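You operate a simulated robot arm through the tools that you are given. There is no shell and no other tool. Be economical: measure what you need, move in short steps, check, and stop when the job is done.

Carry out the task below with a simulated two-armed robot. There is one attempt and no reset: what you move stays moved.

JOB
Put the orange-ended block on the small table away on the shelf under the test bench. Put the brush from the small table on the front of the filling bench. Take the drain cup and put it on the slatted rack. The order is free. Set down upright: drain cup.

It is judged by the outcome, as a careful person would: the job done as asked, and still so three seconds after it is handed in. It fails if anything else is knocked over, pushed out of place, dropped, spilled or broken.

ROBOT AND FRAMES
Two 7-joint arms with fingered hands on one trunk, on a base that drives. Base frame: it is fixed to the floor where the robot stands at the start and does not move with it; the origin is under the middle of the robot, x ahead of it, y to its left, z up. Readings come in mm, degrees, newtons and seconds.
The left shoulder is at the start at [46, 123, 1151], the right one opposite. With the tool pointing down near the work surface each hand reaches from about 100 to 700 mm from the robot's upright axis, wherever it stands, measured 20 degrees to its own side. Places, roughly: brush (4x4x13 cm) [400, 100, 900]; front of the filling bench (24x15 cm) [-1480, -2880, 820]; shelf under the test bench [500, -1900, 500]; slatted rack (21x17 cm) [460, -380, 880]. Payload 4 kg a hand.
Tool frame (each hand has its own): the origin (TCP) lies between the finger pads and is the grasp point; the fingertips stand 29 mm ahead of it; z points along the fingers, y is the line along which they close. The gripper opens to 100 mm. The gripper's body begins 34 mm behind the TCP. The gripper is a hand of 5 fingers: y runs from the thumb to the fingers, the wrist lies at [-15, -105, -177] in the tool frame.
Orientation is that of the tool frame in the base frame, as [roll, pitch, yaw] about the fixed x, y, z axes, in that order (R = Rz(yaw) Ry(pitch) Rx(roll)). With the fingers straight down and the wrist toward the robot, the tool's x, y and z point along [0, 1, 0], [1, 0, 0] and [0, 0, -1] of the base frame.

CONTROLS
- The arms move only by the tool nudge_tool. It takes "left_rows", "right_rows" or both (then of equal length, played together; a hand with none holds still); each is a list of rows, each a list of 6 numbers: the shift along the base's x, y, z in mm, then the turn, a rotation vector about the base's x, y, z in degrees. In form: [[x, y, z, rx, ry, rz], ...]. A call has 1 to 8 rows; each row shifts and turns the commanded pose from where the row before left it. Each row takes 0.2 s and may step no farther than 50 mm and 8.6 degrees from the row before; otherwise, the whole call is refused. A pose out of reach is approached as far as the arm can. The call stops where the force on the tool passes 40 N (or 10 N more than at its start, if that is more) or the arm is blocked; 0.2 s more then pass. In this call time passes only in rows, and 0.2 s behind the last. The reply holds the time, the measured pose of the TCP, the force on the tool along the base axes, the opening and the grip force, in the units named above and with some noise, with the torque about the TCP (base axes, N m) and any sound that the robot's microphone picked up.
- Cameras (640 x 400 px; columns grow to the right, rows downward): "scene" is now at [130.1, -51.3, 1284.7]; the picture's right is [-0.53, -0.85, 0.00], its down [-0.44, 0.28, -0.85] and it looks along [0.72, -0.46, -0.52] (base axes); focal length 214 px, centre (320, 200). "left" rides on the left gripper at [-66, -86, -121] in its tool frame; the picture's right is [-0.76, -0.31, 0.58], its down [0.59, -0.70, 0.40] and it looks along [0.28, 0.64, 0.71] (tool axes); focal length 247 px, centre (320, 200). "right" rides on the right gripper at [66, -86, -121] in its tool frame; the picture's right is [-0.76, 0.31, -0.58], its down [-0.59, -0.70, 0.40] and it looks along [-0.28, 0.64, 0.71] (tool axes); focal length 247 px, centre (320, 200). There is no depth. A picture from a camera that has moved, and an enlarged one, comes with that camera's place and axes in the base frame and with its lens.
- capture(camera): a new picture of that camera. The clock stands still meanwhile.
- raise_lower(by): slides the trunk up (or, below 0, down) by that many mm; the arms and the scene camera ride with it, the base frame stays. It gives what a move gives, with no picture.
- roll_base(legs): drives the robot by 1 to 6 legs, each [ahead, turn to the left] in mm and degrees, along the robot's own axes; the way and the turn of a leg run together, so that a leg with both is an arc; at most 1500 mm and 180 degrees a leg. The arms and the cameras ride along, it lands a little off, and it stops where it bumps. It gives what a move gives.
- finger_targets(index, middle, ring, little, thumb_bend, thumb_turn, hand): sets how far each is bent, from 0 (flat) to 100 (curled in); at 30 the hand is open as for a grip, at 70 the pads meet at the TCP. One left out holds its place. A second passes; each finger stops where it meets its share of the squeeze, and holds until it gets a number again. It is the only way to open and close the hand. It gives what a move gives, with no picture; readings hold the bend of each and the force on index, middle, ring, little, thumb and palm. thumb_turn goes from beside the hand (0) to across from the fingers (100), as for a grip.
- head_to(pan, tilt): turns the head with the scene camera to pan (to the left, within 80 degrees either way) and tilt (down, from -29 to 69), counted from straight ahead of the robot. It gives what a move gives.
- close_up(camera, box): a new picture of the part [left, top, right, bottom] of that camera's present view, enlarged. The clock stands still meanwhile.
- hand_in(): hands the job in; it is judged then, once.

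Go step by step. Nothing tells you exact positions but the pictures and the camera data: compare them with the known pose of the tool, close in by small moves and look again before you grip or let go. The budget is 165 turns and 130 pictures, counting those below and the enlarged ones. Unless the task says otherwise, let go and move clear before handing in, and close with one line.

The tools are called after ">>>" by a JSON object that holds its "name" and its "arguments". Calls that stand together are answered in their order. nudge_tool: Moves the arms, as the interface text tells. Its arguments: {"type":"object","properties":{"left_rows":{"type":"array","items":{"type":"array","items":{"type":"number"}}},"right_rows":{"type":"array","items":{"type":"array","items":{"type":"number"}}}},"required":[]} The other tools are called the same way: raise_lower (by) slides the trunk up or down; finger_targets (index, middle, ring, little, thumb_bend, thumb_turn, hand) moves the fingers one by one; roll_base (legs) drives the base; head_to (pan, tilt) turns the head that bears the scene camera; capture (camera) takes a picture; close_up (camera, box) takes an enlarged picture of a part of a camera's view; hand_in () hands the job in.

At the start:

```text
time_s: 0.0
left_tool_pos: [574.5, -79.6, 1190.7]
left_tcp_rot: [-179.9, -0.1, 90.3]
left_force: [0.5, -0.2, 0.0]
left_ft_torque: [0.01, 0.01, 0.0]
left_grip_width: 99.7
left_grip_force: 0.1
left_shape: jaw
left_bend: [30.0, 30.0, 30.0, 30.0, 30.0, 98.0]
left_finger forces: [0.0, 0.1, 0.0, 0.0, 0.0, 0.1]
right_tool_pos: [402.1, -476.4, 1095.7]
right_tcp_rot: [-179.9, 0.0, 90.3]
right_force: [-0.6, 0.1, 0.7]
right_ft_torque: [0.0, 0.0, -0.01]
right_grip_width: 99.6
right_grip_force: 0.1
right_shape: jaw
right_bend: [30.0, 30.0, 30.0, 30.0, 30.0, 98.0]
right_finger forces: [0.0, 0.0, 0.1, 0.0, 0.0, 0.0]
trunk travel left (down, up): [-350.0, 397.0]
robot x, y, heading: [1.5, -0.4, 0.0]
head pan, tilt: [-32.3, 31.4]
```

scene: 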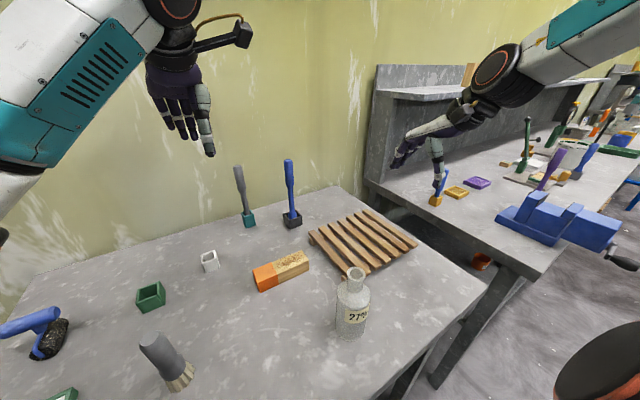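
right: 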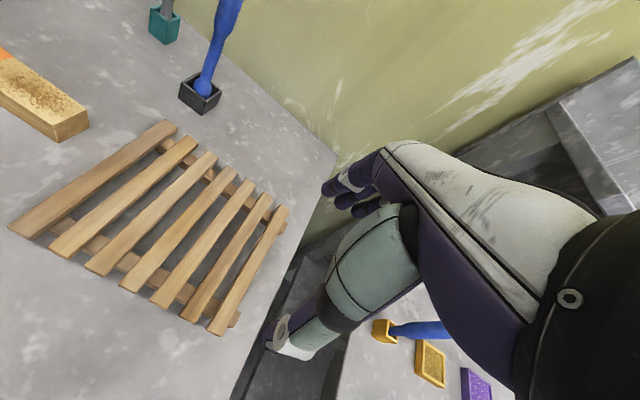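
left: 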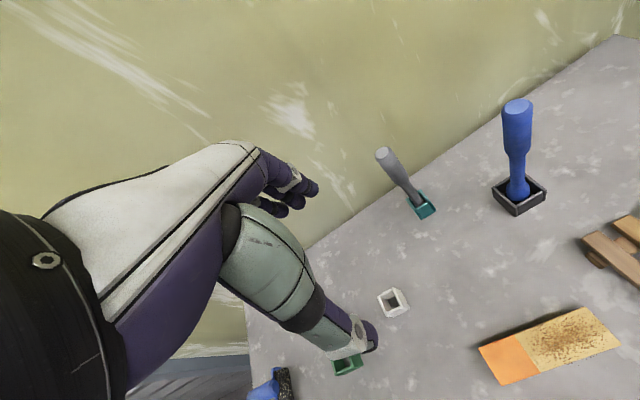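

I see the small table with the orange-ended block, a grey brush standing near (390, 80), the rack and several small cups. I'll look around to find the drain cup and see the layout more closely.

>>> {"name": "close_up", "arguments": {"camera": "scene", "box": [0, 200, 320, 400]}}

>>> {"name": "close_up", "arguments": {"camera": "scene", "box": [420, 60, 640, 280]}}

>>> {"name": "head_to", "arguments": {"pan": 0, "tilt": 50}}

>>> {"name": "capture", "arguments": {"camera": "scene"}}

>>> {"name": "head_to", "arguments": {"pan": -75, "tilt": 30}}

>>> {"name": "capture", "arguments": {"camera": "scene"}}

```text
2.00 times, centred on (160, 300) of scene
camera zoom: at [130.1, -51.3, 1284.7], right [-0.53, -0.85, 0.0], down [-0.44, 0.28, -0.85], along [0.72, -0.46, -0.52], focal length 429 px, centre (640, 0)
```

zoom: 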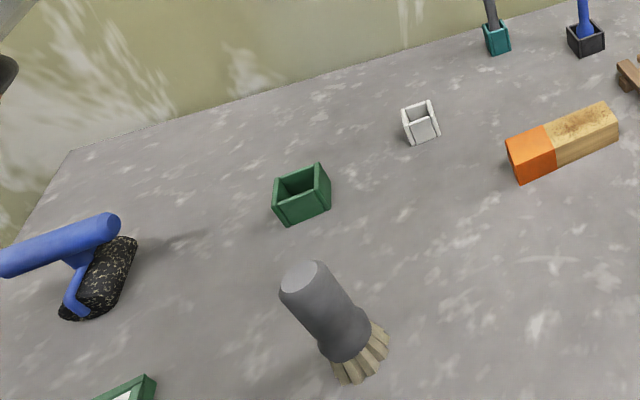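

```text
1.82 times, centred on (530, 170) of scene
camera zoom: at [130.1, -51.3, 1284.7], right [-0.53, -0.85, 0.0], down [-0.44, 0.28, -0.85], along [0.72, -0.46, -0.52], focal length 390 px, centre (-62, 254)
```

zoom: 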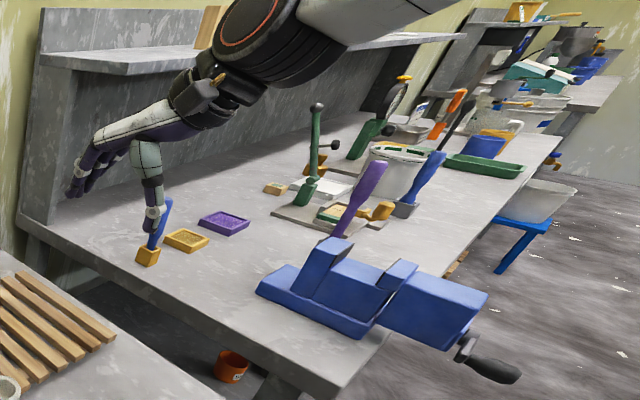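

```text
time_s: 1.0
left_tool_pos: [574.9, -79.7, 1191.7]
left_tcp_rot: [-180.0, 0.0, 90.4]
left_force: [-0.2, -0.6, -0.2]
left_ft_torque: [0.04, -0.03, 0.03]
left_grip_width: 99.7
left_grip_force: 0.2
left_shape: jaw
left_bend: [30.0, 30.0, 30.0, 30.0, 30.0, 98.0]
left_finger forces: [0.0, 0.1, 0.0, 0.1, 0.0, 0.0]
right_tool_pos: [403.2, -475.3, 1096.4]
right_tcp_rot: [180.0, -0.1, 90.3]
right_force: [0.3, 0.1, -0.3]
right_ft_torque: [-0.01, -0.02, 0.02]
right_grip_width: 99.7
right_grip_force: 0.1
right_shape: jaw
right_bend: [30.0, 30.0, 30.0, 30.0, 30.0, 98.0]
right_finger forces: [0.1, 0.0, 0.0, 0.0, 0.0, 0.0]
trunk travel left (down, up): [-350.0, 397.0]
robot x, y, heading: [0.1, -0.6, -0.6]
head pan, tilt: [0.0, 50.0]
```

```text
124 pictures are left
camera scene: at [131.2, -3.3, 1257.4], right [0.0, -1.0, 0.0], down [-0.77, 0.0, -0.64], along [0.64, 0.0, -0.77], focal length 214 px, centre (320, 200)
```

scene: 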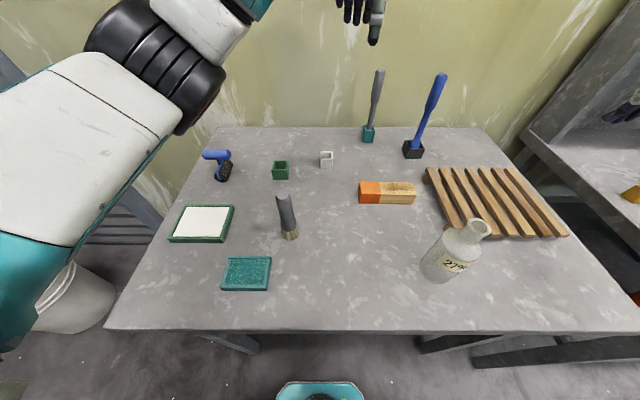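

```text
time_s: 2.5
left_tool_pos: [575.1, -79.6, 1189.9]
left_tcp_rot: [-179.9, -0.1, 90.3]
left_force: [0.0, 0.4, 0.1]
left_ft_torque: [0.01, 0.02, 0.03]
left_grip_width: 99.8
left_grip_force: 0.1
left_shape: jaw
left_bend: [30.0, 30.0, 30.0, 30.0, 30.0, 98.0]
left_finger forces: [0.0, 0.0, 0.0, 0.0, 0.0, 0.0]
right_tool_pos: [402.5, -474.9, 1096.2]
right_tcp_rot: [-179.9, 0.0, 90.4]
right_force: [-0.2, 0.0, -0.4]
right_ft_torque: [-0.02, 0.03, -0.02]
right_grip_width: 99.8
right_grip_force: 0.1
right_shape: jaw
right_bend: [30.0, 30.0, 30.0, 30.0, 30.0, 98.0]
right_finger forces: [0.0, 0.1, 0.1, 0.0, 0.0, 0.0]
trunk travel left (down, up): [-350.0, 397.0]
robot x, y, heading: [-0.6, -3.8, -0.1]
head pan, tilt: [-75.0, 30.0]
```

```text
123 pictures are left
camera scene: at [77.6, -90.6, 1286.9], right [-0.97, -0.26, 0.0], down [-0.13, 0.48, -0.87], along [0.22, -0.84, -0.5], focal length 214 px, centre (320, 200)
```

scene: 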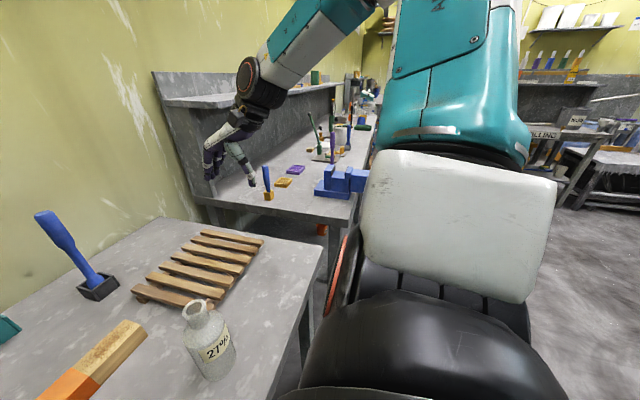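

The drain cup is not obvious yet; an orange labelled cup sits below the next bench. I'll zoom in there and at the far benches.

>>> {"name": "close_up", "arguments": {"camera": "scene", "box": [280, 60, 380, 240]}}

>>> {"name": "close_up", "arguments": {"camera": "scene", "box": [500, 0, 640, 220]}}

>>> {"name": "head_to", "arguments": {"pan": -40, "tilt": 45}}

>>> {"name": "capture", "arguments": {"camera": "scene"}}

>>> {"name": "close_up", "arguments": {"camera": "scene", "box": [420, 80, 640, 300]}}

```text
2.22 times, centred on (330, 150) of scene
camera zoom: at [77.6, -90.6, 1286.9], right [-0.97, -0.26, 0.0], down [-0.13, 0.48, -0.87], along [0.22, -0.84, -0.5], focal length 477 px, centre (298, 311)
```

zoom: 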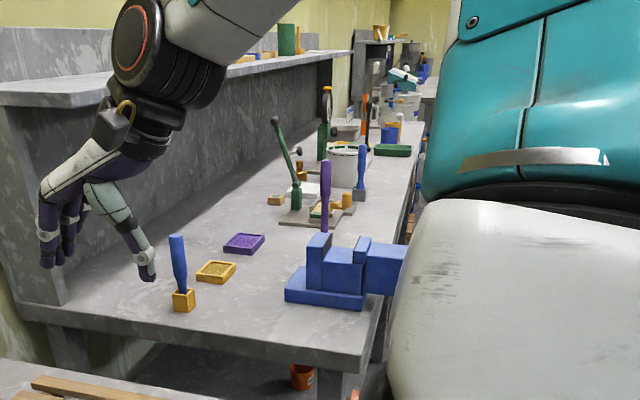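

```text
1.82 times, centred on (570, 110) of scene
camera zoom: at [77.6, -90.6, 1286.9], right [-0.97, -0.26, 0.0], down [-0.13, 0.48, -0.87], along [0.22, -0.84, -0.5], focal length 390 px, centre (-134, 364)
```

zoom: 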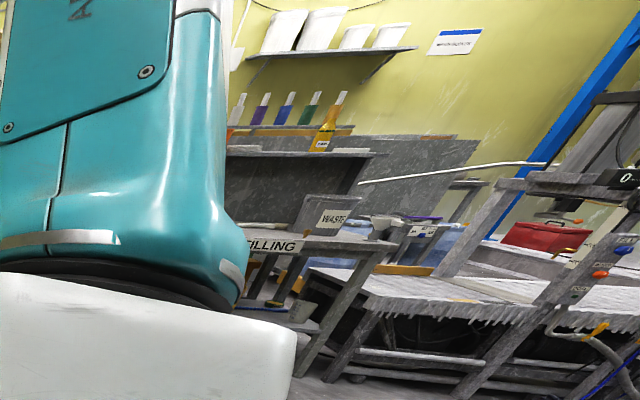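

```text
time_s: 3.5
left_tool_pos: [575.6, -79.7, 1191.0]
left_tcp_rot: [-180.0, 0.0, 90.4]
left_force: [-1.7, -0.1, 0.8]
left_ft_torque: [0.0, -0.01, 0.0]
left_grip_width: 100.0
left_grip_force: 0.0
left_shape: jaw
left_bend: [30.0, 30.0, 30.0, 30.0, 30.0, 98.0]
left_finger forces: [0.0, 0.0, 0.0, 0.0, 0.0, 0.0]
right_tool_pos: [402.3, -476.5, 1096.2]
right_tcp_rot: [-180.0, 0.0, 90.3]
right_force: [0.3, -0.5, 0.1]
right_ft_torque: [0.02, 0.05, -0.02]
right_grip_width: 99.8
right_grip_force: 0.1
right_shape: jaw
right_bend: [30.0, 30.0, 30.0, 30.0, 30.0, 98.0]
right_finger forces: [0.1, 0.0, 0.1, 0.0, 0.1, 0.1]
trunk travel left (down, up): [-350.0, 397.0]
robot x, y, heading: [1.7, -0.9, 0.1]
head pan, tilt: [-40.0, 45.0]
```

```text
120 pictures are left
camera scene: at [116.4, -55.6, 1264.3], right [-0.64, -0.77, 0.0], down [-0.54, 0.45, -0.71], along [0.54, -0.46, -0.71], focal length 214 px, centre (320, 200)
```

scene: 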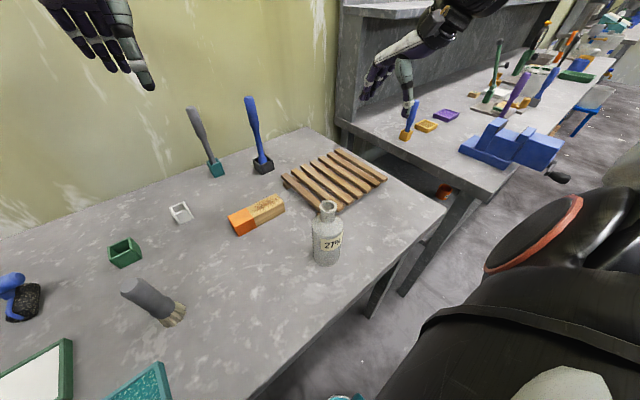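

```text
1.82 times, centred on (530, 190) of scene
camera zoom: at [116.4, -55.6, 1264.3], right [-0.64, -0.77, 0.0], down [-0.54, 0.45, -0.71], along [0.54, -0.46, -0.71], focal length 390 px, centre (-62, 218)
```

zoom: 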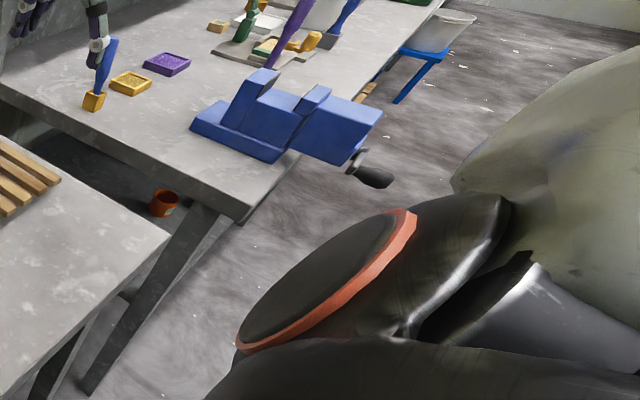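

The orange cup below the next bench seems to carry a label; zooming tightly on it.

>>> {"name": "close_up", "arguments": {"camera": "scene", "box": [430, 180, 462, 200]}}

>>> {"name": "close_up", "arguments": {"camera": "scene", "box": [480, 0, 640, 110]}}

```text
16.00 times, centred on (446, 190) of scene
camera zoom: at [116.4, -55.6, 1264.3], right [-0.64, -0.77, 0.0], down [-0.54, 0.45, -0.71], along [0.54, -0.46, -0.71], focal length 3432 px, centre (-1696, 360)
```

zoom: 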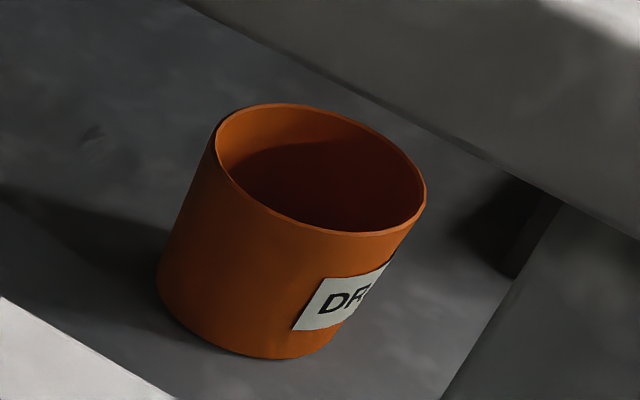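

```text
3.64 times, centred on (560, 55) of scene
camera zoom: at [116.4, -55.6, 1264.3], right [-0.64, -0.77, 0.0], down [-0.54, 0.45, -0.71], along [0.54, -0.46, -0.71], focal length 780 px, centre (-553, 727)
```

zoom: 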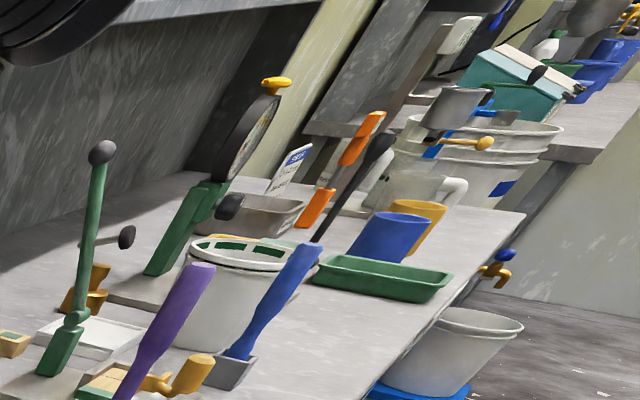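

The orange cup reads "DR…", so it is the drain cup, on the shelf under the test bench near (316, −1030, 500). First I tuck the arms a little and raise the right hand, so that I can drive.

>>> {"name": "nudge_tool", "arguments": {"left_rows": [[-40, 45, 0, 0, 0, 0], [-40, 45, 0, 0, 0, 0], [-40, 45, 0, 0, 0, 0], [-40, 45, 0, 0, 0, 0]], "right_rows": [[0, 35, 25, 0, 0, 0], [0, 35, 25, 0, 0, 0], [0, 35, 25, 0, 0, 0], [0, 35, 25, 0, 0, 0]]}}

>>> {"name": "head_to", "arguments": {"pan": -20, "tilt": 20}}

>>> {"name": "roll_base", "arguments": {"legs": [[0, -60]]}}

>>> {"name": "capture", "arguments": {"camera": "scene"}}

>>> {"name": "head_to", "arguments": {"pan": -75, "tilt": 20}}

>>> {"name": "capture", "arguments": {"camera": "scene"}}

```text
refused: row 1 steps farther than a row can; nothing moved
```

```text
time_s: 4.3
left_tool_pos: [574.7, -79.8, 1190.8]
left_tcp_rot: [-180.0, 0.0, 90.4]
left_force: [0.2, 0.5, 0.0]
left_ft_torque: [0.02, 0.03, 0.03]
left_grip_width: 99.7
left_grip_force: 0.0
left_shape: jaw
left_bend: [30.0, 30.0, 30.0, 30.0, 30.0, 98.0]
left_finger forces: [0.1, 0.0, 0.1, 0.0, 0.0, 0.0]
right_tool_pos: [401.2, -476.2, 1096.7]
right_tcp_rot: [-180.0, 0.0, 90.3]
right_force: [0.0, 0.7, 1.1]
right_ft_torque: [0.03, 0.03, 0.0]
right_grip_width: 99.8
right_grip_force: 0.1
right_shape: jaw
right_bend: [30.0, 30.0, 30.0, 30.0, 30.0, 98.0]
right_finger forces: [0.0, 0.1, 0.0, 0.1, 0.0, 0.1]
trunk travel left (down, up): [-350.0, 397.0]
robot x, y, heading: [1.3, 4.1, -0.0]
head pan, tilt: [-20.0, 20.0]
```

```text
time_s: 7.4
left_tool_pos: [225.9, -535.6, 1190.1]
left_tcp_rot: [-179.9, 0.0, 31.0]
left_force: [0.1, 0.3, 0.3]
left_ft_torque: [0.01, 0.03, 0.01]
left_grip_width: 99.8
left_grip_force: 0.1
left_shape: jaw
left_bend: [30.0, 30.0, 30.0, 30.0, 30.0, 98.0]
left_finger forces: [0.1, 0.0, 0.0, 0.0, 0.1, 0.1]
right_tool_pos: [-202.5, -589.9, 1096.2]
right_tcp_rot: [-180.0, 0.0, 31.1]
right_force: [-0.5, -1.0, 0.0]
right_ft_torque: [0.01, 0.03, 0.02]
right_grip_width: 99.9
right_grip_force: 0.2
right_shape: jaw
right_bend: [30.0, 30.0, 30.0, 30.0, 30.0, 98.0]
right_finger forces: [0.0, 0.1, 0.1, 0.0, 0.1, 0.0]
trunk travel left (down, up): [-350.0, 397.0]
robot x, y, heading: [0.6, -2.5, -59.4]
head pan, tilt: [-20.0, 20.0]
```

```text
116 pictures are left
camera scene: at [42.9, -144.1, 1303.0], right [-0.98, -0.18, 0.0], down [-0.06, 0.34, -0.94], along [0.17, -0.92, -0.34], focal length 214 px, centre (320, 200)
```

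scene: 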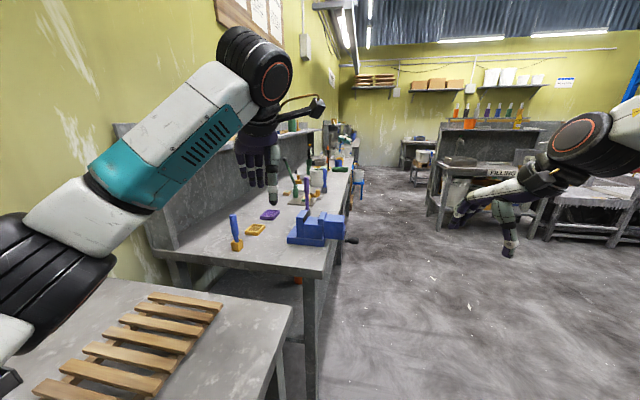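

```text
time_s: 8.7
left_tool_pos: [225.6, -536.7, 1190.0]
left_tcp_rot: [-180.0, 0.0, 31.1]
left_force: [-0.3, -0.6, -0.1]
left_ft_torque: [0.03, 0.0, 0.02]
left_grip_width: 99.8
left_grip_force: 0.1
left_shape: jaw
left_bend: [30.0, 30.0, 30.0, 30.0, 30.0, 98.0]
left_finger forces: [0.0, 0.1, 0.1, 0.1, 0.0, 0.1]
right_tool_pos: [-202.2, -588.8, 1097.3]
right_tcp_rot: [-179.9, 0.0, 30.9]
right_force: [0.7, -0.2, 0.4]
right_ft_torque: [-0.02, 0.03, -0.01]
right_grip_width: 99.9
right_grip_force: 0.0
right_shape: jaw
right_bend: [30.0, 30.0, 30.0, 30.0, 30.0, 98.0]
right_finger forces: [0.0, 0.0, 0.0, 0.1, 0.1, 0.1]
trunk travel left (down, up): [-350.0, 397.0]
robot x, y, heading: [0.5, -0.6, -59.4]
head pan, tilt: [-75.0, 20.0]
```

```text
115 pictures are left
camera scene: at [-39.2, -119.2, 1303.0], right [-0.71, 0.7, 0.0], down [0.24, 0.24, -0.94], along [-0.66, -0.67, -0.34], focal length 214 px, centre (320, 200)
```

scene: 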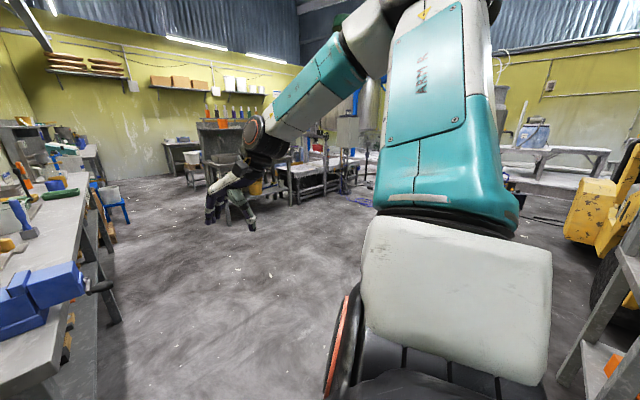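

The aisle is clear. I tuck the arms, then drive to about (−280, −1150), facing the test bench.

>>> {"name": "nudge_tool", "arguments": {"left_rows": [[9.7, 42.5, 0, 0, 0, 0], [9.7, 42.5, 0, 0, 0, 0], [9.7, 42.5, 0, 0, 0, 0], [9.7, 42.5, 0, 0, 0, 0], [9.7, 42.5, 0, 0, 0, 0], [9.7, 42.5, 0, 0, 0, 0]], "right_rows": [[19, 11, 15, 0, 0, 0], [19, 11, 15, 0, 0, 0], [19, 11, 15, 0, 0, 0], [19, 11, 15, 0, 0, 0], [19, 11, 15, 0, 0, 0], [19, 11, 15, 0, 0, 0]]}}

>>> {"name": "roll_base", "arguments": {"legs": [[0, -44.3], [1183, 0], [0, 103.7]]}}

>>> {"name": "head_to", "arguments": {"pan": 0, "tilt": 40}}

>>> {"name": "capture", "arguments": {"camera": "scene"}}

```text
time_s: 10.1
left_tool_pos: [284.6, -280.3, 1191.9]
left_tcp_rot: [179.9, 0.0, 31.0]
left_force: [-0.2, 1.7, -0.1]
left_ft_torque: [-0.05, 0.02, -0.04]
left_grip_width: 100.1
left_grip_force: 0.1
left_shape: jaw
left_bend: [30.0, 30.0, 30.0, 30.0, 30.0, 98.0]
left_finger forces: [0.0, 0.0, 0.0, 0.0, 0.1, 0.0]
right_tool_pos: [-147.0, -565.0, 1181.5]
right_tcp_rot: [179.9, -0.4, 31.6]
right_force: [0.6, 1.0, 0.5]
right_ft_torque: [-0.03, -0.01, 0.0]
right_grip_width: 99.7
right_grip_force: 0.1
right_shape: jaw
right_bend: [30.0, 30.0, 30.0, 30.0, 30.0, 98.0]
right_finger forces: [0.0, 0.0, 0.0, 0.1, 0.1, 0.1]
right hand out of reach, approached as far as the arm can: row 3, 4, 5, 6
trunk travel left (down, up): [-350.0, 397.0]
robot x, y, heading: [2.7, -1.9, -59.5]
head pan, tilt: [-75.0, 20.0]
```

```text
time_s: 12.0
left_tool_pos: [104.6, -388.0, 1191.5]
left_tcp_rot: [179.8, 0.0, 0.7]
left_force: [-0.2, -0.4, -0.4]
left_ft_torque: [-0.03, 0.0, 0.01]
left_grip_width: 100.0
left_grip_force: 0.1
left_shape: jaw
left_bend: [30.0, 30.0, 30.0, 30.0, 30.0, 98.0]
left_finger forces: [0.0, 0.0, 0.1, 0.1, 0.0, 0.0]
right_tool_pos: [-410.9, -416.4, 1178.4]
right_tcp_rot: [179.9, -0.5, 1.5]
right_force: [-0.6, 0.6, 0.1]
right_ft_torque: [0.03, 0.07, 0.02]
right_grip_width: 100.0
right_grip_force: 0.0
right_shape: jaw
right_bend: [30.0, 30.0, 30.0, 30.0, 30.0, 98.0]
right_finger forces: [0.0, 0.1, 0.1, 0.0, 0.0, 0.0]
trunk travel left (down, up): [-350.0, 397.0]
robot x, y, heading: [-0.1, -3.3, -89.4]
head pan, tilt: [-75.0, 20.0]
stopped in leg 1: the robot was blocked; the commanded pose is now the measured one
```

```text
time_s: 13.5
left_tool_pos: [103.4, -388.3, 1192.0]
left_tcp_rot: [179.8, 0.1, 0.8]
left_force: [0.3, -0.1, -0.1]
left_ft_torque: [-0.01, 0.0, -0.02]
left_grip_width: 100.0
left_grip_force: 0.1
left_shape: jaw
left_bend: [30.0, 30.0, 30.0, 30.0, 30.0, 98.0]
left_finger forces: [0.1, 0.1, 0.0, 0.0, 0.1, 0.1]
right_tool_pos: [-411.0, -415.7, 1179.7]
right_tcp_rot: [-179.9, -0.6, 1.4]
right_force: [-0.2, 0.1, -0.5]
right_ft_torque: [-0.02, 0.01, -0.01]
right_grip_width: 99.9
right_grip_force: 0.0
right_shape: jaw
right_bend: [30.0, 30.0, 30.0, 30.0, 30.0, 98.0]
right_finger forces: [0.1, 0.0, 0.0, 0.0, 0.0, 0.1]
trunk travel left (down, up): [-350.0, 397.0]
robot x, y, heading: [1.4, 0.7, -89.5]
head pan, tilt: [0.0, 40.0]
```

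```text
114 pictures are left
camera scene: at [-1.6, -146.0, 1271.6], right [-1.0, -0.01, 0.0], down [-0.01, 0.64, -0.77], along [0.01, -0.77, -0.64], focal length 214 px, centre (320, 200)
```

scene: 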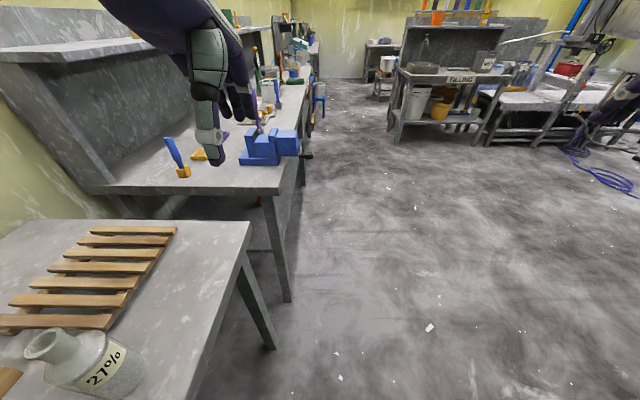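

The turn was blocked near −89°. I look to both sides to find what I touched.

>>> {"name": "head_to", "arguments": {"pan": 75, "tilt": 50}}

>>> {"name": "capture", "arguments": {"camera": "scene"}}

>>> {"name": "head_to", "arguments": {"pan": -75, "tilt": 50}}

>>> {"name": "capture", "arguments": {"camera": "scene"}}

```text
time_s: 15.0
left_tool_pos: [104.2, -388.1, 1192.6]
left_tcp_rot: [179.9, -0.1, 0.8]
left_force: [-0.8, 0.0, -0.2]
left_ft_torque: [0.01, 0.01, -0.03]
left_grip_width: 99.7
left_grip_force: 0.1
left_shape: jaw
left_bend: [30.0, 30.0, 30.0, 30.0, 30.0, 98.0]
left_finger forces: [0.1, 0.0, 0.1, 0.0, 0.0, 0.1]
right_tool_pos: [-410.7, -416.2, 1179.5]
right_tcp_rot: [-179.9, -0.6, 1.4]
right_force: [-0.2, 0.2, 0.4]
right_ft_torque: [0.01, 0.02, 0.02]
right_grip_width: 99.8
right_grip_force: 0.1
right_shape: jaw
right_bend: [30.0, 30.0, 30.0, 30.0, 30.0, 98.0]
right_finger forces: [0.0, 0.1, 0.0, 0.1, 0.0, 0.1]
trunk travel left (down, up): [-350.0, 397.0]
robot x, y, heading: [2.6, -1.0, -89.4]
head pan, tilt: [75.0, 50.0]
```

```text
113 pictures are left
camera scene: at [72.0, -80.1, 1257.4], right [-0.25, -0.97, 0.0], down [-0.74, 0.19, -0.64], along [0.62, -0.16, -0.77], focal length 214 px, centre (320, 200)
```

scene: 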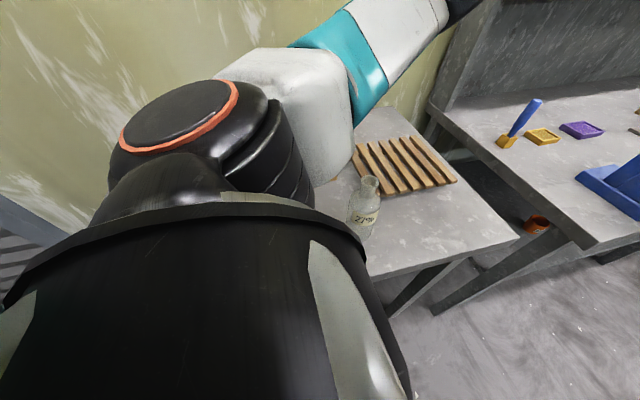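

```text
time_s: 17.3
left_tool_pos: [105.1, -386.4, 1190.7]
left_tcp_rot: [180.0, -0.1, 0.7]
left_force: [-0.1, 0.2, -0.5]
left_ft_torque: [0.01, -0.01, -0.01]
left_grip_width: 100.2
left_grip_force: 0.1
left_shape: jaw
left_bend: [30.0, 30.0, 30.0, 30.0, 30.0, 98.0]
left_finger forces: [0.0, 0.0, 0.1, 0.0, 0.0, 0.1]
right_tool_pos: [-412.8, -416.9, 1179.2]
right_tcp_rot: [-179.9, -0.4, 1.4]
right_force: [-0.2, -0.1, -0.4]
right_ft_torque: [-0.01, -0.01, 0.0]
right_grip_width: 99.6
right_grip_force: 0.0
right_shape: jaw
right_bend: [30.0, 30.0, 30.0, 30.0, 30.0, 98.0]
right_finger forces: [0.1, 0.0, 0.0, 0.0, 0.0, 0.0]
trunk travel left (down, up): [-350.0, 397.0]
robot x, y, heading: [0.5, -6.0, -89.3]
head pan, tilt: [-75.0, 50.0]
```

```text
112 pictures are left
camera scene: at [-76.7, -81.9, 1257.4], right [-0.27, 0.96, 0.0], down [0.74, 0.21, -0.64], along [-0.62, -0.17, -0.77], focal length 214 px, centre (320, 200)
```

scene: 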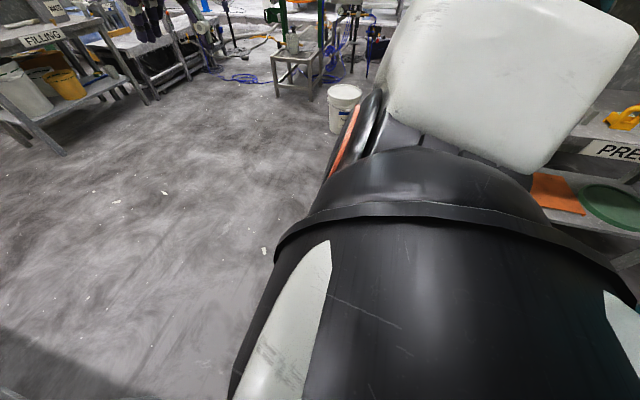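

Nothing is touching visibly; likely an elbow or base corner near the benches. I'll go straight ahead first, then swing away from the bench.

>>> {"name": "roll_base", "arguments": {"legs": [[250, 0], [0, -30], [560, 0], [0, 30], [400, 0]]}}

>>> {"name": "head_to", "arguments": {"pan": 60, "tilt": 35}}

>>> {"name": "capture", "arguments": {"camera": "scene"}}

```text
time_s: 27.1
left_tool_pos: [-161.8, -1540.3, 1191.5]
left_tcp_rot: [-180.0, 0.0, 0.8]
left_force: [0.0, -0.3, -0.4]
left_ft_torque: [-0.02, 0.02, 0.02]
left_grip_width: 99.6
left_grip_force: 0.0
left_shape: jaw
left_bend: [30.0, 30.0, 30.0, 30.0, 30.0, 98.0]
left_finger forces: [0.0, 0.0, 0.0, 0.0, 0.1, 0.0]
right_tool_pos: [-677.6, -1567.2, 1179.6]
right_tcp_rot: [-180.0, -0.5, 1.4]
right_force: [0.3, 0.7, -0.5]
right_ft_torque: [-0.01, 0.01, 0.0]
right_grip_width: 99.7
right_grip_force: 0.2
right_shape: jaw
right_bend: [30.0, 30.0, 30.0, 30.0, 30.0, 98.0]
right_finger forces: [0.1, 0.0, 0.1, 0.1, 0.0, 0.0]
trunk travel left (down, up): [-350.0, 397.0]
robot x, y, heading: [-265.8, -1156.8, -89.1]
head pan, tilt: [-75.0, 50.0]
```

```text
time_s: 29.3
left_tool_pos: [-162.0, -1538.2, 1191.3]
left_tcp_rot: [179.9, 0.0, 0.8]
left_force: [-0.7, -0.2, 0.5]
left_ft_torque: [-0.02, -0.05, -0.01]
left_grip_width: 99.9
left_grip_force: 0.1
left_shape: jaw
left_bend: [30.0, 30.0, 30.0, 30.0, 30.0, 98.0]
left_finger forces: [0.0, 0.0, 0.1, 0.0, 0.0, 0.1]
right_tool_pos: [-679.3, -1568.7, 1178.6]
right_tcp_rot: [-180.0, -0.5, 1.4]
right_force: [1.1, -0.5, -0.4]
right_ft_torque: [-0.02, 0.01, 0.02]
right_grip_width: 99.7
right_grip_force: 0.1
right_shape: jaw
right_bend: [30.0, 30.0, 30.0, 30.0, 30.0, 98.0]
right_finger forces: [0.1, 0.1, 0.1, 0.0, 0.1, 0.0]
trunk travel left (down, up): [-350.0, 397.0]
robot x, y, heading: [-265.2, -1153.4, -89.1]
head pan, tilt: [60.0, 35.0]
```

```text
111 pictures are left
camera scene: at [-192.9, -1255.1, 1279.1], right [-0.49, -0.87, 0.0], down [-0.5, 0.28, -0.82], along [0.71, -0.4, -0.57], focal length 214 px, centre (320, 200)
```

scene: 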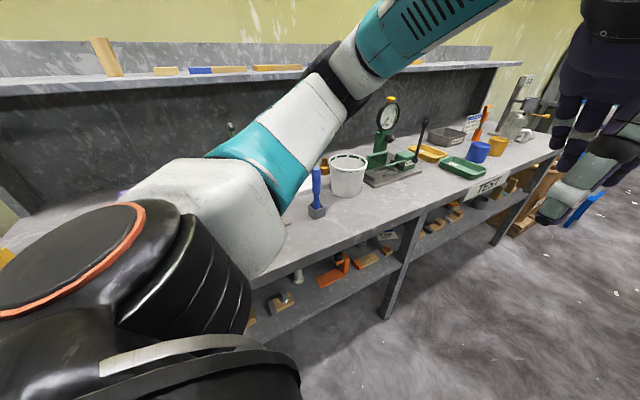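

The bench carries the "TEST" sign and has a lower shelf. I turn to face it and lower the trunk for a look at the cup.

>>> {"name": "roll_base", "arguments": {"legs": [[0, 89]]}}

>>> {"name": "raise_lower", "arguments": {"by": -340}}

>>> {"name": "head_to", "arguments": {"pan": 12, "tilt": 28}}

>>> {"name": "capture", "arguments": {"camera": "scene"}}

```text
time_s: 33.6
left_tool_pos: [119.4, -1052.1, 1192.1]
left_tcp_rot: [179.9, 0.0, 90.3]
left_force: [0.5, -0.2, -0.1]
left_ft_torque: [0.0, 0.01, 0.0]
left_grip_width: 99.9
left_grip_force: 0.1
left_shape: jaw
left_bend: [30.0, 30.0, 30.0, 30.0, 30.0, 98.0]
left_finger forces: [0.0, 0.0, 0.0, 0.0, 0.1, 0.1]
right_tool_pos: [142.5, -1568.4, 1178.4]
right_tcp_rot: [-179.8, -0.4, 90.9]
right_force: [0.2, 0.5, 0.1]
right_ft_torque: [-0.02, 0.0, 0.03]
right_grip_width: 99.8
right_grip_force: 0.1
right_shape: jaw
right_bend: [30.0, 30.0, 30.0, 30.0, 30.0, 98.0]
right_finger forces: [0.0, 0.0, 0.0, 0.0, 0.0, 0.0]
trunk travel left (down, up): [-350.0, 397.0]
robot x, y, heading: [-264.4, -1152.3, -0.1]
head pan, tilt: [60.0, 35.0]
```

```text
time_s: 35.7
left_tool_pos: [127.3, -1050.7, 963.4]
left_tcp_rot: [-178.9, 0.2, 91.6]
left_force: [7.9, -2.7, -4.2]
left_ft_torque: [0.6, 0.66, 0.8]
left_grip_width: 99.9
left_grip_force: 0.1
left_shape: jaw
left_bend: [30.0, 30.0, 30.0, 30.0, 30.0, 98.0]
left_finger forces: [0.0, 0.0, 0.0, 0.0, 0.0, 0.0]
right_tool_pos: [162.4, -1570.2, 933.0]
right_tcp_rot: [-176.1, -0.7, 91.3]
right_force: [-0.5, 0.4, -0.3]
right_ft_torque: [-0.02, -0.07, -0.04]
right_grip_width: 99.9
right_grip_force: 0.1
right_shape: jaw
right_bend: [30.0, 30.0, 30.0, 30.0, 30.0, 98.0]
right_finger forces: [0.0, 0.0, 0.0, 0.0, 0.0, 0.0]
trunk travel left (down, up): [-127.0, 620.0]
robot x, y, heading: [-265.1, -1151.4, 0.3]
head pan, tilt: [60.0, 35.0]
stopped: the force on the tool passed its limit at 55 N (the readings are from after the stop); the commanded pose is now the measured one
```

```text
time_s: 36.8
left_tool_pos: [128.0, -1050.8, 966.1]
left_tcp_rot: [-178.7, 0.8, 92.2]
left_force: [38.6, -41.7, 28.4]
left_ft_torque: [3.88, 8.2, 6.84]
left_grip_width: 99.8
left_grip_force: 0.2
left_shape: jaw
left_bend: [30.0, 30.0, 30.0, 30.0, 30.0, 98.0]
left_finger forces: [0.0, 0.0, 0.0, 0.0, 0.0, 0.0]
right_tool_pos: [163.5, -1570.2, 934.2]
right_tcp_rot: [-176.2, -0.8, 91.3]
right_force: [0.4, -0.4, -0.6]
right_ft_torque: [-0.01, -0.01, -0.01]
right_grip_width: 99.9
right_grip_force: 0.1
right_shape: jaw
right_bend: [30.0, 30.0, 30.0, 30.0, 30.0, 98.0]
right_finger forces: [0.0, 0.1, 0.0, 0.1, 0.1, 0.1]
trunk travel left (down, up): [-127.0, 620.0]
robot x, y, heading: [-269.9, -1155.1, 0.2]
head pan, tilt: [12.0, 28.0]
```

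```text
110 pictures are left
camera scene: at [-91.5, -1077.0, 1053.7], right [0.86, -0.51, 0.0], down [-0.26, -0.45, -0.85], along [0.43, 0.74, -0.52], focal length 214 px, centre (320, 200)
```

scene: 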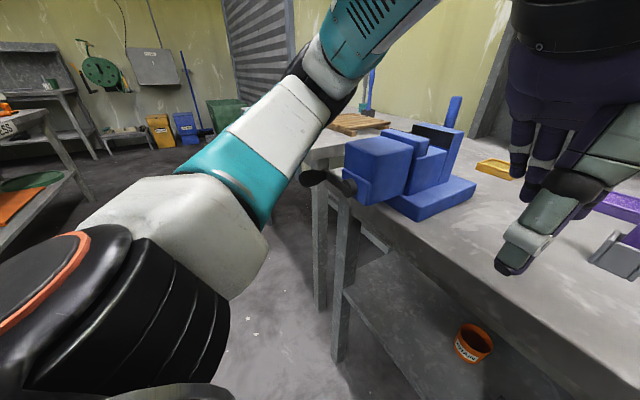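

The left forearm came down on the vise handle. I raise the trunk back up and check the vise has not shifted.

>>> {"name": "raise_lower", "arguments": {"by": 220}}

>>> {"name": "capture", "arguments": {"camera": "scene"}}

>>> {"name": "head_to", "arguments": {"pan": 60, "tilt": 45}}

>>> {"name": "capture", "arguments": {"camera": "scene"}}

```text
time_s: 39.2
left_tool_pos: [126.8, -1051.0, 1185.2]
left_tcp_rot: [-178.9, 0.2, 91.5]
left_force: [0.3, -0.6, -0.4]
left_ft_torque: [0.01, -0.01, 0.0]
left_grip_width: 99.6
left_grip_force: 0.1
left_shape: jaw
left_bend: [30.0, 30.0, 30.0, 30.0, 30.0, 98.0]
left_finger forces: [0.0, 0.0, 0.0, 0.1, 0.0, 0.0]
right_tool_pos: [162.7, -1569.9, 1153.6]
right_tcp_rot: [-176.2, -0.8, 91.3]
right_force: [0.3, 0.3, -0.6]
right_ft_torque: [0.02, -0.01, 0.02]
right_grip_width: 99.9
right_grip_force: 0.1
right_shape: jaw
right_bend: [30.0, 30.0, 30.0, 30.0, 30.0, 98.0]
right_finger forces: [0.0, 0.0, 0.0, 0.0, 0.0, 0.0]
trunk travel left (down, up): [-347.0, 400.0]
robot x, y, heading: [-265.3, -1152.8, 0.2]
head pan, tilt: [12.0, 28.0]
```

```text
109 pictures are left
camera scene: at [-122.9, -1135.5, 1286.8], right [0.21, -0.98, 0.0], down [-0.46, -0.1, -0.88], along [0.86, 0.19, -0.47], focal length 214 px, centre (320, 200)
```

scene: 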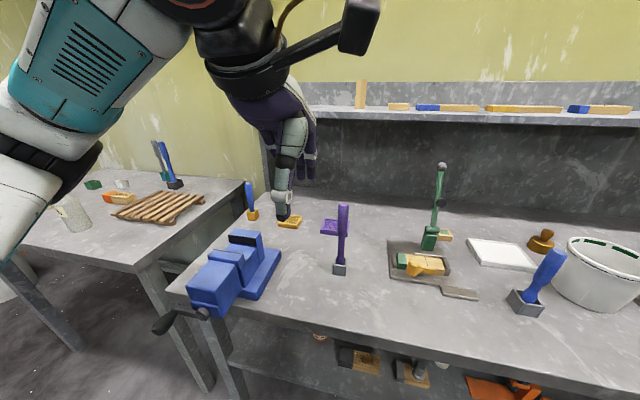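

```text
time_s: 40.3
left_tool_pos: [127.2, -1050.0, 1184.1]
left_tcp_rot: [-179.1, 0.3, 91.5]
left_force: [1.2, 0.2, 0.0]
left_ft_torque: [0.0, 0.01, 0.02]
left_grip_width: 100.0
left_grip_force: 0.0
left_shape: jaw
left_bend: [30.0, 30.0, 30.0, 30.0, 30.0, 98.0]
left_finger forces: [0.0, 0.0, 0.1, 0.0, 0.1, 0.0]
right_tool_pos: [163.2, -1570.1, 1154.5]
right_tcp_rot: [-176.1, -0.8, 91.2]
right_force: [-0.5, -0.1, 0.0]
right_ft_torque: [-0.01, -0.01, 0.0]
right_grip_width: 99.9
right_grip_force: 0.0
right_shape: jaw
right_bend: [30.0, 30.0, 30.0, 30.0, 30.0, 98.0]
right_finger forces: [0.1, 0.1, 0.0, 0.0, 0.1, 0.0]
trunk travel left (down, up): [-347.0, 400.0]
robot x, y, heading: [-265.5, -1153.0, 0.2]
head pan, tilt: [60.0, 45.0]
```

```text
108 pictures are left
camera scene: at [-171.9, -1084.3, 1261.2], right [0.87, -0.5, 0.0], down [-0.35, -0.61, -0.71], along [0.35, 0.61, -0.71], focal length 214 px, centre (320, 200)
```

scene: 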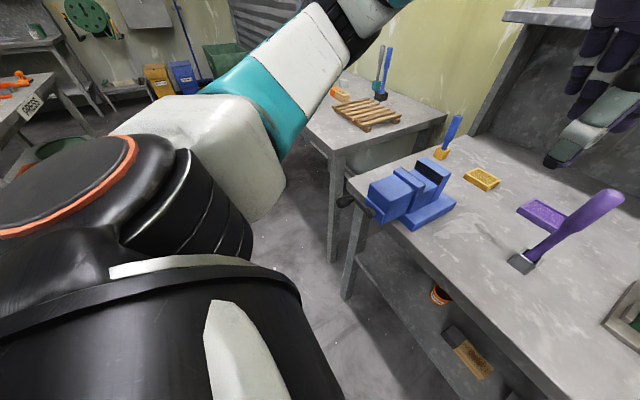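

The vise looks undisturbed, and the cup stands at about (328, −1033). I shift along to y≈−930 so that the right arm can reach in, with the trunk up.

>>> {"name": "roll_base", "arguments": {"legs": [[-80, 0], [0, 90], [215, 0], [0, -90]]}}

>>> {"name": "head_to", "arguments": {"pan": -5, "tilt": 40}}

>>> {"name": "capture", "arguments": {"camera": "scene"}}

```text
time_s: 50.4
left_tool_pos: [49.6, -845.8, 1185.1]
left_tcp_rot: [-179.0, 0.3, 90.8]
left_force: [0.2, 0.3, -0.1]
left_ft_torque: [-0.01, 0.06, -0.03]
left_grip_width: 99.8
left_grip_force: 0.1
left_shape: jaw
left_bend: [30.0, 30.0, 30.0, 30.0, 30.0, 98.0]
left_finger forces: [0.0, 0.0, 0.0, 0.0, 0.1, 0.0]
right_tool_pos: [80.6, -1364.1, 1152.8]
right_tcp_rot: [-176.2, -0.8, 90.5]
right_force: [0.3, 0.1, 0.2]
right_ft_torque: [0.02, 0.01, 0.02]
right_grip_width: 100.0
right_grip_force: 0.1
right_shape: jaw
right_bend: [30.0, 30.0, 30.0, 30.0, 30.0, 98.0]
right_finger forces: [0.0, 0.0, 0.0, 0.0, 0.1, 0.1]
trunk travel left (down, up): [-347.0, 400.0]
robot x, y, heading: [-344.7, -944.2, -0.4]
head pan, tilt: [60.0, 45.0]
```

```text
time_s: 51.8
left_tool_pos: [50.4, -844.8, 1184.7]
left_tcp_rot: [-179.0, 0.3, 90.8]
left_force: [0.8, 0.5, -0.5]
left_ft_torque: [-0.01, 0.02, 0.03]
left_grip_width: 99.9
left_grip_force: 0.1
left_shape: jaw
left_bend: [30.0, 30.0, 30.0, 30.0, 30.0, 98.0]
left_finger forces: [0.0, 0.0, 0.0, 0.0, 0.0, 0.0]
right_tool_pos: [79.3, -1365.0, 1153.4]
right_tcp_rot: [-176.2, -0.7, 90.5]
right_force: [0.4, 0.4, 0.5]
right_ft_torque: [0.01, -0.01, 0.0]
right_grip_width: 99.7
right_grip_force: 0.2
right_shape: jaw
right_bend: [30.0, 30.0, 30.0, 30.0, 30.0, 98.0]
right_finger forces: [0.1, 0.1, 0.0, 0.0, 0.0, 0.0]
trunk travel left (down, up): [-347.0, 400.0]
robot x, y, heading: [-346.7, -944.9, -0.7]
head pan, tilt: [-5.0, 40.0]
```

```text
107 pictures are left
camera scene: at [-205.5, -953.6, 1268.5], right [-0.09, -1.0, 0.0], down [-0.64, 0.06, -0.77], along [0.76, -0.07, -0.64], focal length 214 px, centre (320, 200)
```

scene: 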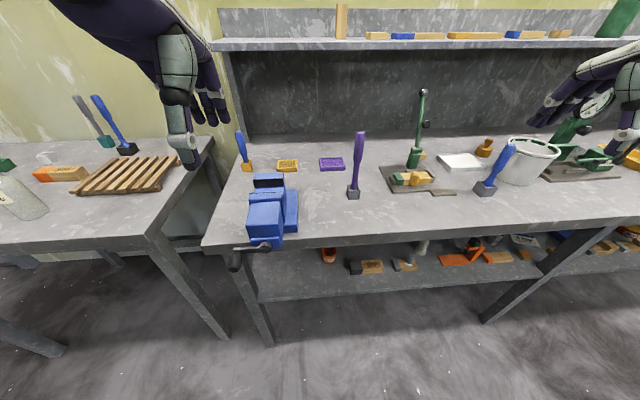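

Now the whole bench front is clear in view. I tuck the left hand away from the vise and bring the right hand nearer the middle, then lower the trunk.

>>> {"name": "nudge_tool", "arguments": {"left_rows": [[-34, 25, 0, 0, 0, 0], [-34, 25, 0, 0, 0, 0], [-34, 25, 0, 0, 0, 0], [-34, 25, 0, 0, 0, 0], [-34, 25, 0, 0, 0, 0], [-34, 25, 0, 0, 0, 0]], "right_rows": [[-16, 42, 0, 0, 0, 0], [-16, 42, 0, 0, 0, 0], [-16, 42, 0, 0, 0, 0], [-16, 42, 0, 0, 0, 0], [-16, 42, 0, 0, 0, 0], [-16, 42, 0, 0, 0, 0]]}}

>>> {"name": "raise_lower", "arguments": {"by": -330}}

>>> {"name": "head_to", "arguments": {"pan": -10, "tilt": 40}}

>>> {"name": "capture", "arguments": {"camera": "scene"}}

>>> {"name": "capture", "arguments": {"camera": "right"}}

```text
time_s: 52.7
left_tool_pos: [-52.6, -761.6, 1190.6]
left_tcp_rot: [-178.2, -0.2, 91.6]
left_force: [19.1, -9.6, -11.3]
left_ft_torque: [2.29, 1.66, 2.42]
left_grip_width: 99.8
left_grip_force: 0.0
left_shape: jaw
left_bend: [30.0, 30.0, 30.0, 30.0, 30.0, 98.0]
left_finger forces: [0.0, 0.0, 0.0, 0.0, 0.1, 0.1]
left hand out of reach, approached as far as the arm can: row 3, 4
right_tool_pos: [43.0, -1355.2, 1143.7]
right_tcp_rot: [-176.2, -1.2, 91.2]
right_force: [0.4, -0.3, 0.5]
right_ft_torque: [0.01, 0.03, 0.01]
right_grip_width: 99.9
right_grip_force: 0.0
right_shape: jaw
right_bend: [30.0, 30.0, 30.0, 30.0, 30.0, 98.0]
right_finger forces: [0.0, 0.0, 0.0, 0.1, 0.0, 0.1]
right hand out of reach, approached as far as the arm can: row 1, 2, 3, 4
trunk travel left (down, up): [-347.0, 400.0]
robot x, y, heading: [-341.1, -946.8, -0.6]
head pan, tilt: [-5.0, 40.0]
stopped in row 4 (left hand): the force on the tool passed its limit at 52 N (the readings are from after the stop); the commanded pose is now the measured one
```

```text
time_s: 55.3
left_tool_pos: [36.5, -764.1, 808.6]
left_tcp_rot: [-159.9, -0.6, 91.0]
left_force: [0.0, 0.7, 0.7]
left_ft_torque: [0.03, -0.01, -0.02]
left_grip_width: 99.8
left_grip_force: 0.0
left_shape: jaw
left_bend: [30.0, 30.0, 30.0, 30.0, 30.0, 98.0]
left_finger forces: [0.0, 0.0, 0.1, 0.0, 0.1, 0.0]
right_tool_pos: [80.2, -1356.0, 784.8]
right_tcp_rot: [-164.8, -2.1, 91.3]
right_force: [-20.2, 4.3, -12.9]
right_ft_torque: [0.0, 0.06, 0.05]
right_grip_width: 99.8
right_grip_force: 0.0
right_shape: jaw
right_bend: [30.0, 35.0, 30.0, 30.0, 30.0, 98.0]
right_finger forces: [0.0, 22.5, 0.0, 0.0, 0.0, 0.0]
trunk travel left (down, up): [-50.0, 696.0]
robot x, y, heading: [-346.6, -945.3, -0.5]
head pan, tilt: [-5.0, 40.0]
stopped: the force on the tool passed its limit at 47 N (the readings are from after the stop); the commanded pose is now the measured one
```

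```text
time_s: 56.0
left_tool_pos: [37.6, -764.6, 810.9]
left_tcp_rot: [-160.1, -0.7, 91.1]
left_force: [0.5, -0.3, -0.7]
left_ft_torque: [0.01, 0.02, -0.01]
left_grip_width: 99.9
left_grip_force: 0.0
left_shape: jaw
left_bend: [30.0, 30.0, 30.0, 30.0, 30.0, 98.0]
left_finger forces: [0.1, 0.0, 0.0, 0.0, 0.1, 0.1]
right_tool_pos: [80.4, -1356.2, 787.6]
right_tcp_rot: [-165.0, -2.0, 91.2]
right_force: [-30.4, 4.0, -16.6]
right_ft_torque: [0.1, 0.01, -0.01]
right_grip_width: 99.6
right_grip_force: 0.1
right_shape: jaw
right_bend: [30.0, 38.0, 30.0, 30.0, 30.0, 98.0]
right_finger forces: [0.0, 33.5, 0.0, 0.1, 0.0, 0.0]
trunk travel left (down, up): [-50.0, 696.0]
robot x, y, heading: [-347.7, -941.0, -0.6]
head pan, tilt: [-10.0, 40.0]
```

```text
106 pictures are left
camera scene: at [-97.0, -963.2, 959.0], right [-0.18, -0.98, 0.0], down [-0.63, 0.12, -0.77], along [0.75, -0.14, -0.64], focal length 214 px, centre (320, 200)
```

scene: 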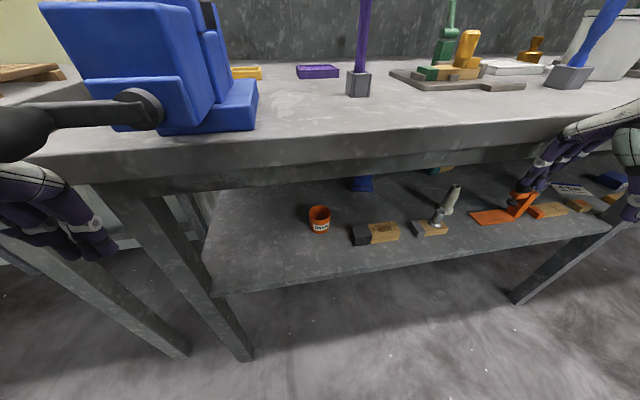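

```text
105 pictures are left
camera right: at [28.4, -1296.3, 928.5], right [0.46, -0.76, 0.45], down [-0.77, -0.6, -0.22], along [0.44, -0.24, -0.86], focal length 247 px, centre (320, 200)
```

right: 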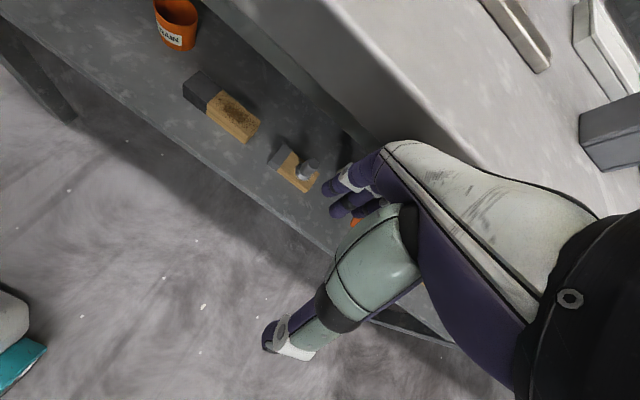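

Lowering also leans the trunk forward, and a right finger touches the bench's front edge. I back off and look again.

>>> {"name": "roll_base", "arguments": {"legs": [[-130, 0]]}}

>>> {"name": "capture", "arguments": {"camera": "scene"}}

>>> {"name": "close_up", "arguments": {"camera": "scene", "box": [220, 130, 420, 255]}}

```text
time_s: 57.2
left_tool_pos: [-91.5, -761.5, 810.3]
left_tcp_rot: [-159.9, -0.5, 91.3]
left_force: [-0.6, 0.8, 0.3]
left_ft_torque: [-0.03, -0.01, 0.01]
left_grip_width: 99.8
left_grip_force: 0.0
left_shape: jaw
left_bend: [30.0, 30.0, 30.0, 30.0, 30.0, 98.0]
left_finger forces: [0.0, 0.1, 0.1, 0.0, 0.1, 0.1]
right_tool_pos: [-45.7, -1354.1, 789.5]
right_tcp_rot: [-165.4, -1.9, 91.4]
right_force: [-0.4, 0.3, 0.0]
right_ft_torque: [0.0, 0.02, -0.02]
right_grip_width: 100.0
right_grip_force: 0.1
right_shape: jaw
right_bend: [30.0, 30.0, 30.0, 30.0, 30.0, 98.0]
right_finger forces: [0.0, 0.0, 0.0, 0.1, 0.1, 0.0]
trunk travel left (down, up): [-50.0, 696.0]
robot x, y, heading: [-475.9, -942.5, -0.6]
head pan, tilt: [-10.0, 40.0]
```

```text
104 pictures are left
camera scene: at [-225.9, -960.6, 958.8], right [-0.18, -0.98, 0.0], down [-0.63, 0.12, -0.77], along [0.75, -0.14, -0.64], focal length 214 px, centre (320, 200)
```

scene: 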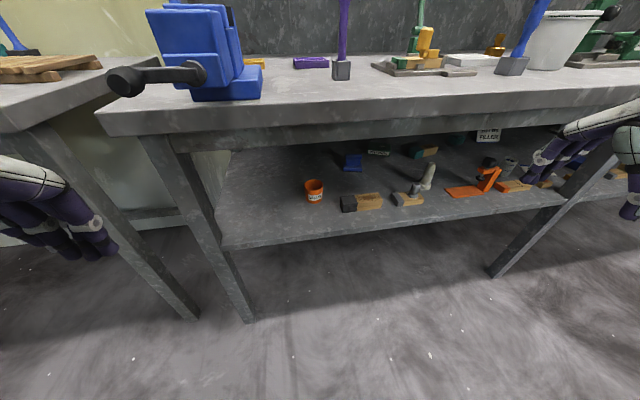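

```text
3.20 times, centred on (320, 192) of scene
camera zoom: at [-225.9, -960.6, 958.8], right [-0.18, -0.98, 0.0], down [-0.63, 0.12, -0.77], along [0.75, -0.14, -0.64], focal length 686 px, centre (320, 224)
```

zoom: 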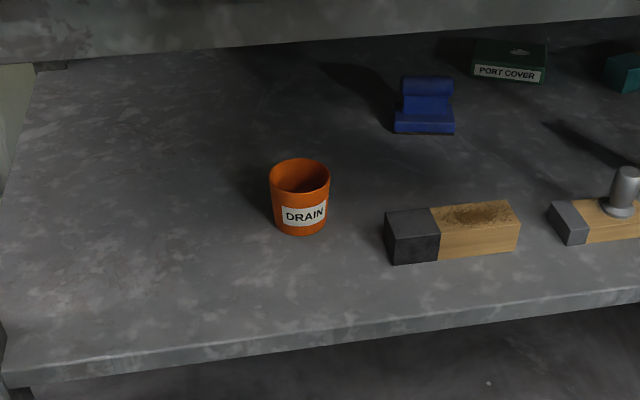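

Triangulating, the drain cup's rim centre is at (321, −1044, 558) with Ø≈60 mm, and its base is at z≈503. I'll turn the right hand to point forward and down with a sideways closing line, staying in front of the bench.

>>> {"name": "nudge_tool", "arguments": {"right_rows": [[3, 24, -5, 0, -7.5, 0], [3, 24, -5, 0, -7.5, 0], [3, 24, -5, 0, 0, -8.2], [3, 24, -5, 0, 0, -8.2], [3, 24, -5, 0, 0, -8.2], [3, 24, -5, 0, 0, -8.2], [3, 24, -5, 0, 0, -8.2], [3, 24, -5, 0, 0, -8.2]]}}

```text
time_s: 59.0
left_tool_pos: [-92.0, -762.9, 809.4]
left_tcp_rot: [-159.9, -0.7, 91.3]
left_force: [0.2, 0.8, 0.0]
left_ft_torque: [0.01, -0.03, 0.0]
left_grip_width: 99.6
left_grip_force: 0.1
left_shape: jaw
left_bend: [30.0, 30.0, 30.0, 30.0, 30.0, 98.0]
left_finger forces: [0.0, 0.1, 0.0, 0.0, 0.0, 0.0]
right_tool_pos: [-0.1, -1391.8, 630.7]
right_tcp_rot: [179.5, -1.4, 42.5]
right_force: [0.8, -0.2, -0.1]
right_ft_torque: [-0.03, 0.01, 0.06]
right_grip_width: 99.6
right_grip_force: 0.0
right_shape: jaw
right_bend: [30.0, 30.0, 30.0, 30.0, 30.0, 98.0]
right_finger forces: [0.1, 0.1, 0.0, 0.0, 0.2, 0.0]
right hand out of reach, approached as far as the arm can: row 1, 2, 3, 4, 5, 6
trunk travel left (down, up): [-50.0, 696.0]
robot x, y, heading: [-474.7, -942.9, -0.4]
head pan, tilt: [-10.0, 40.0]
```

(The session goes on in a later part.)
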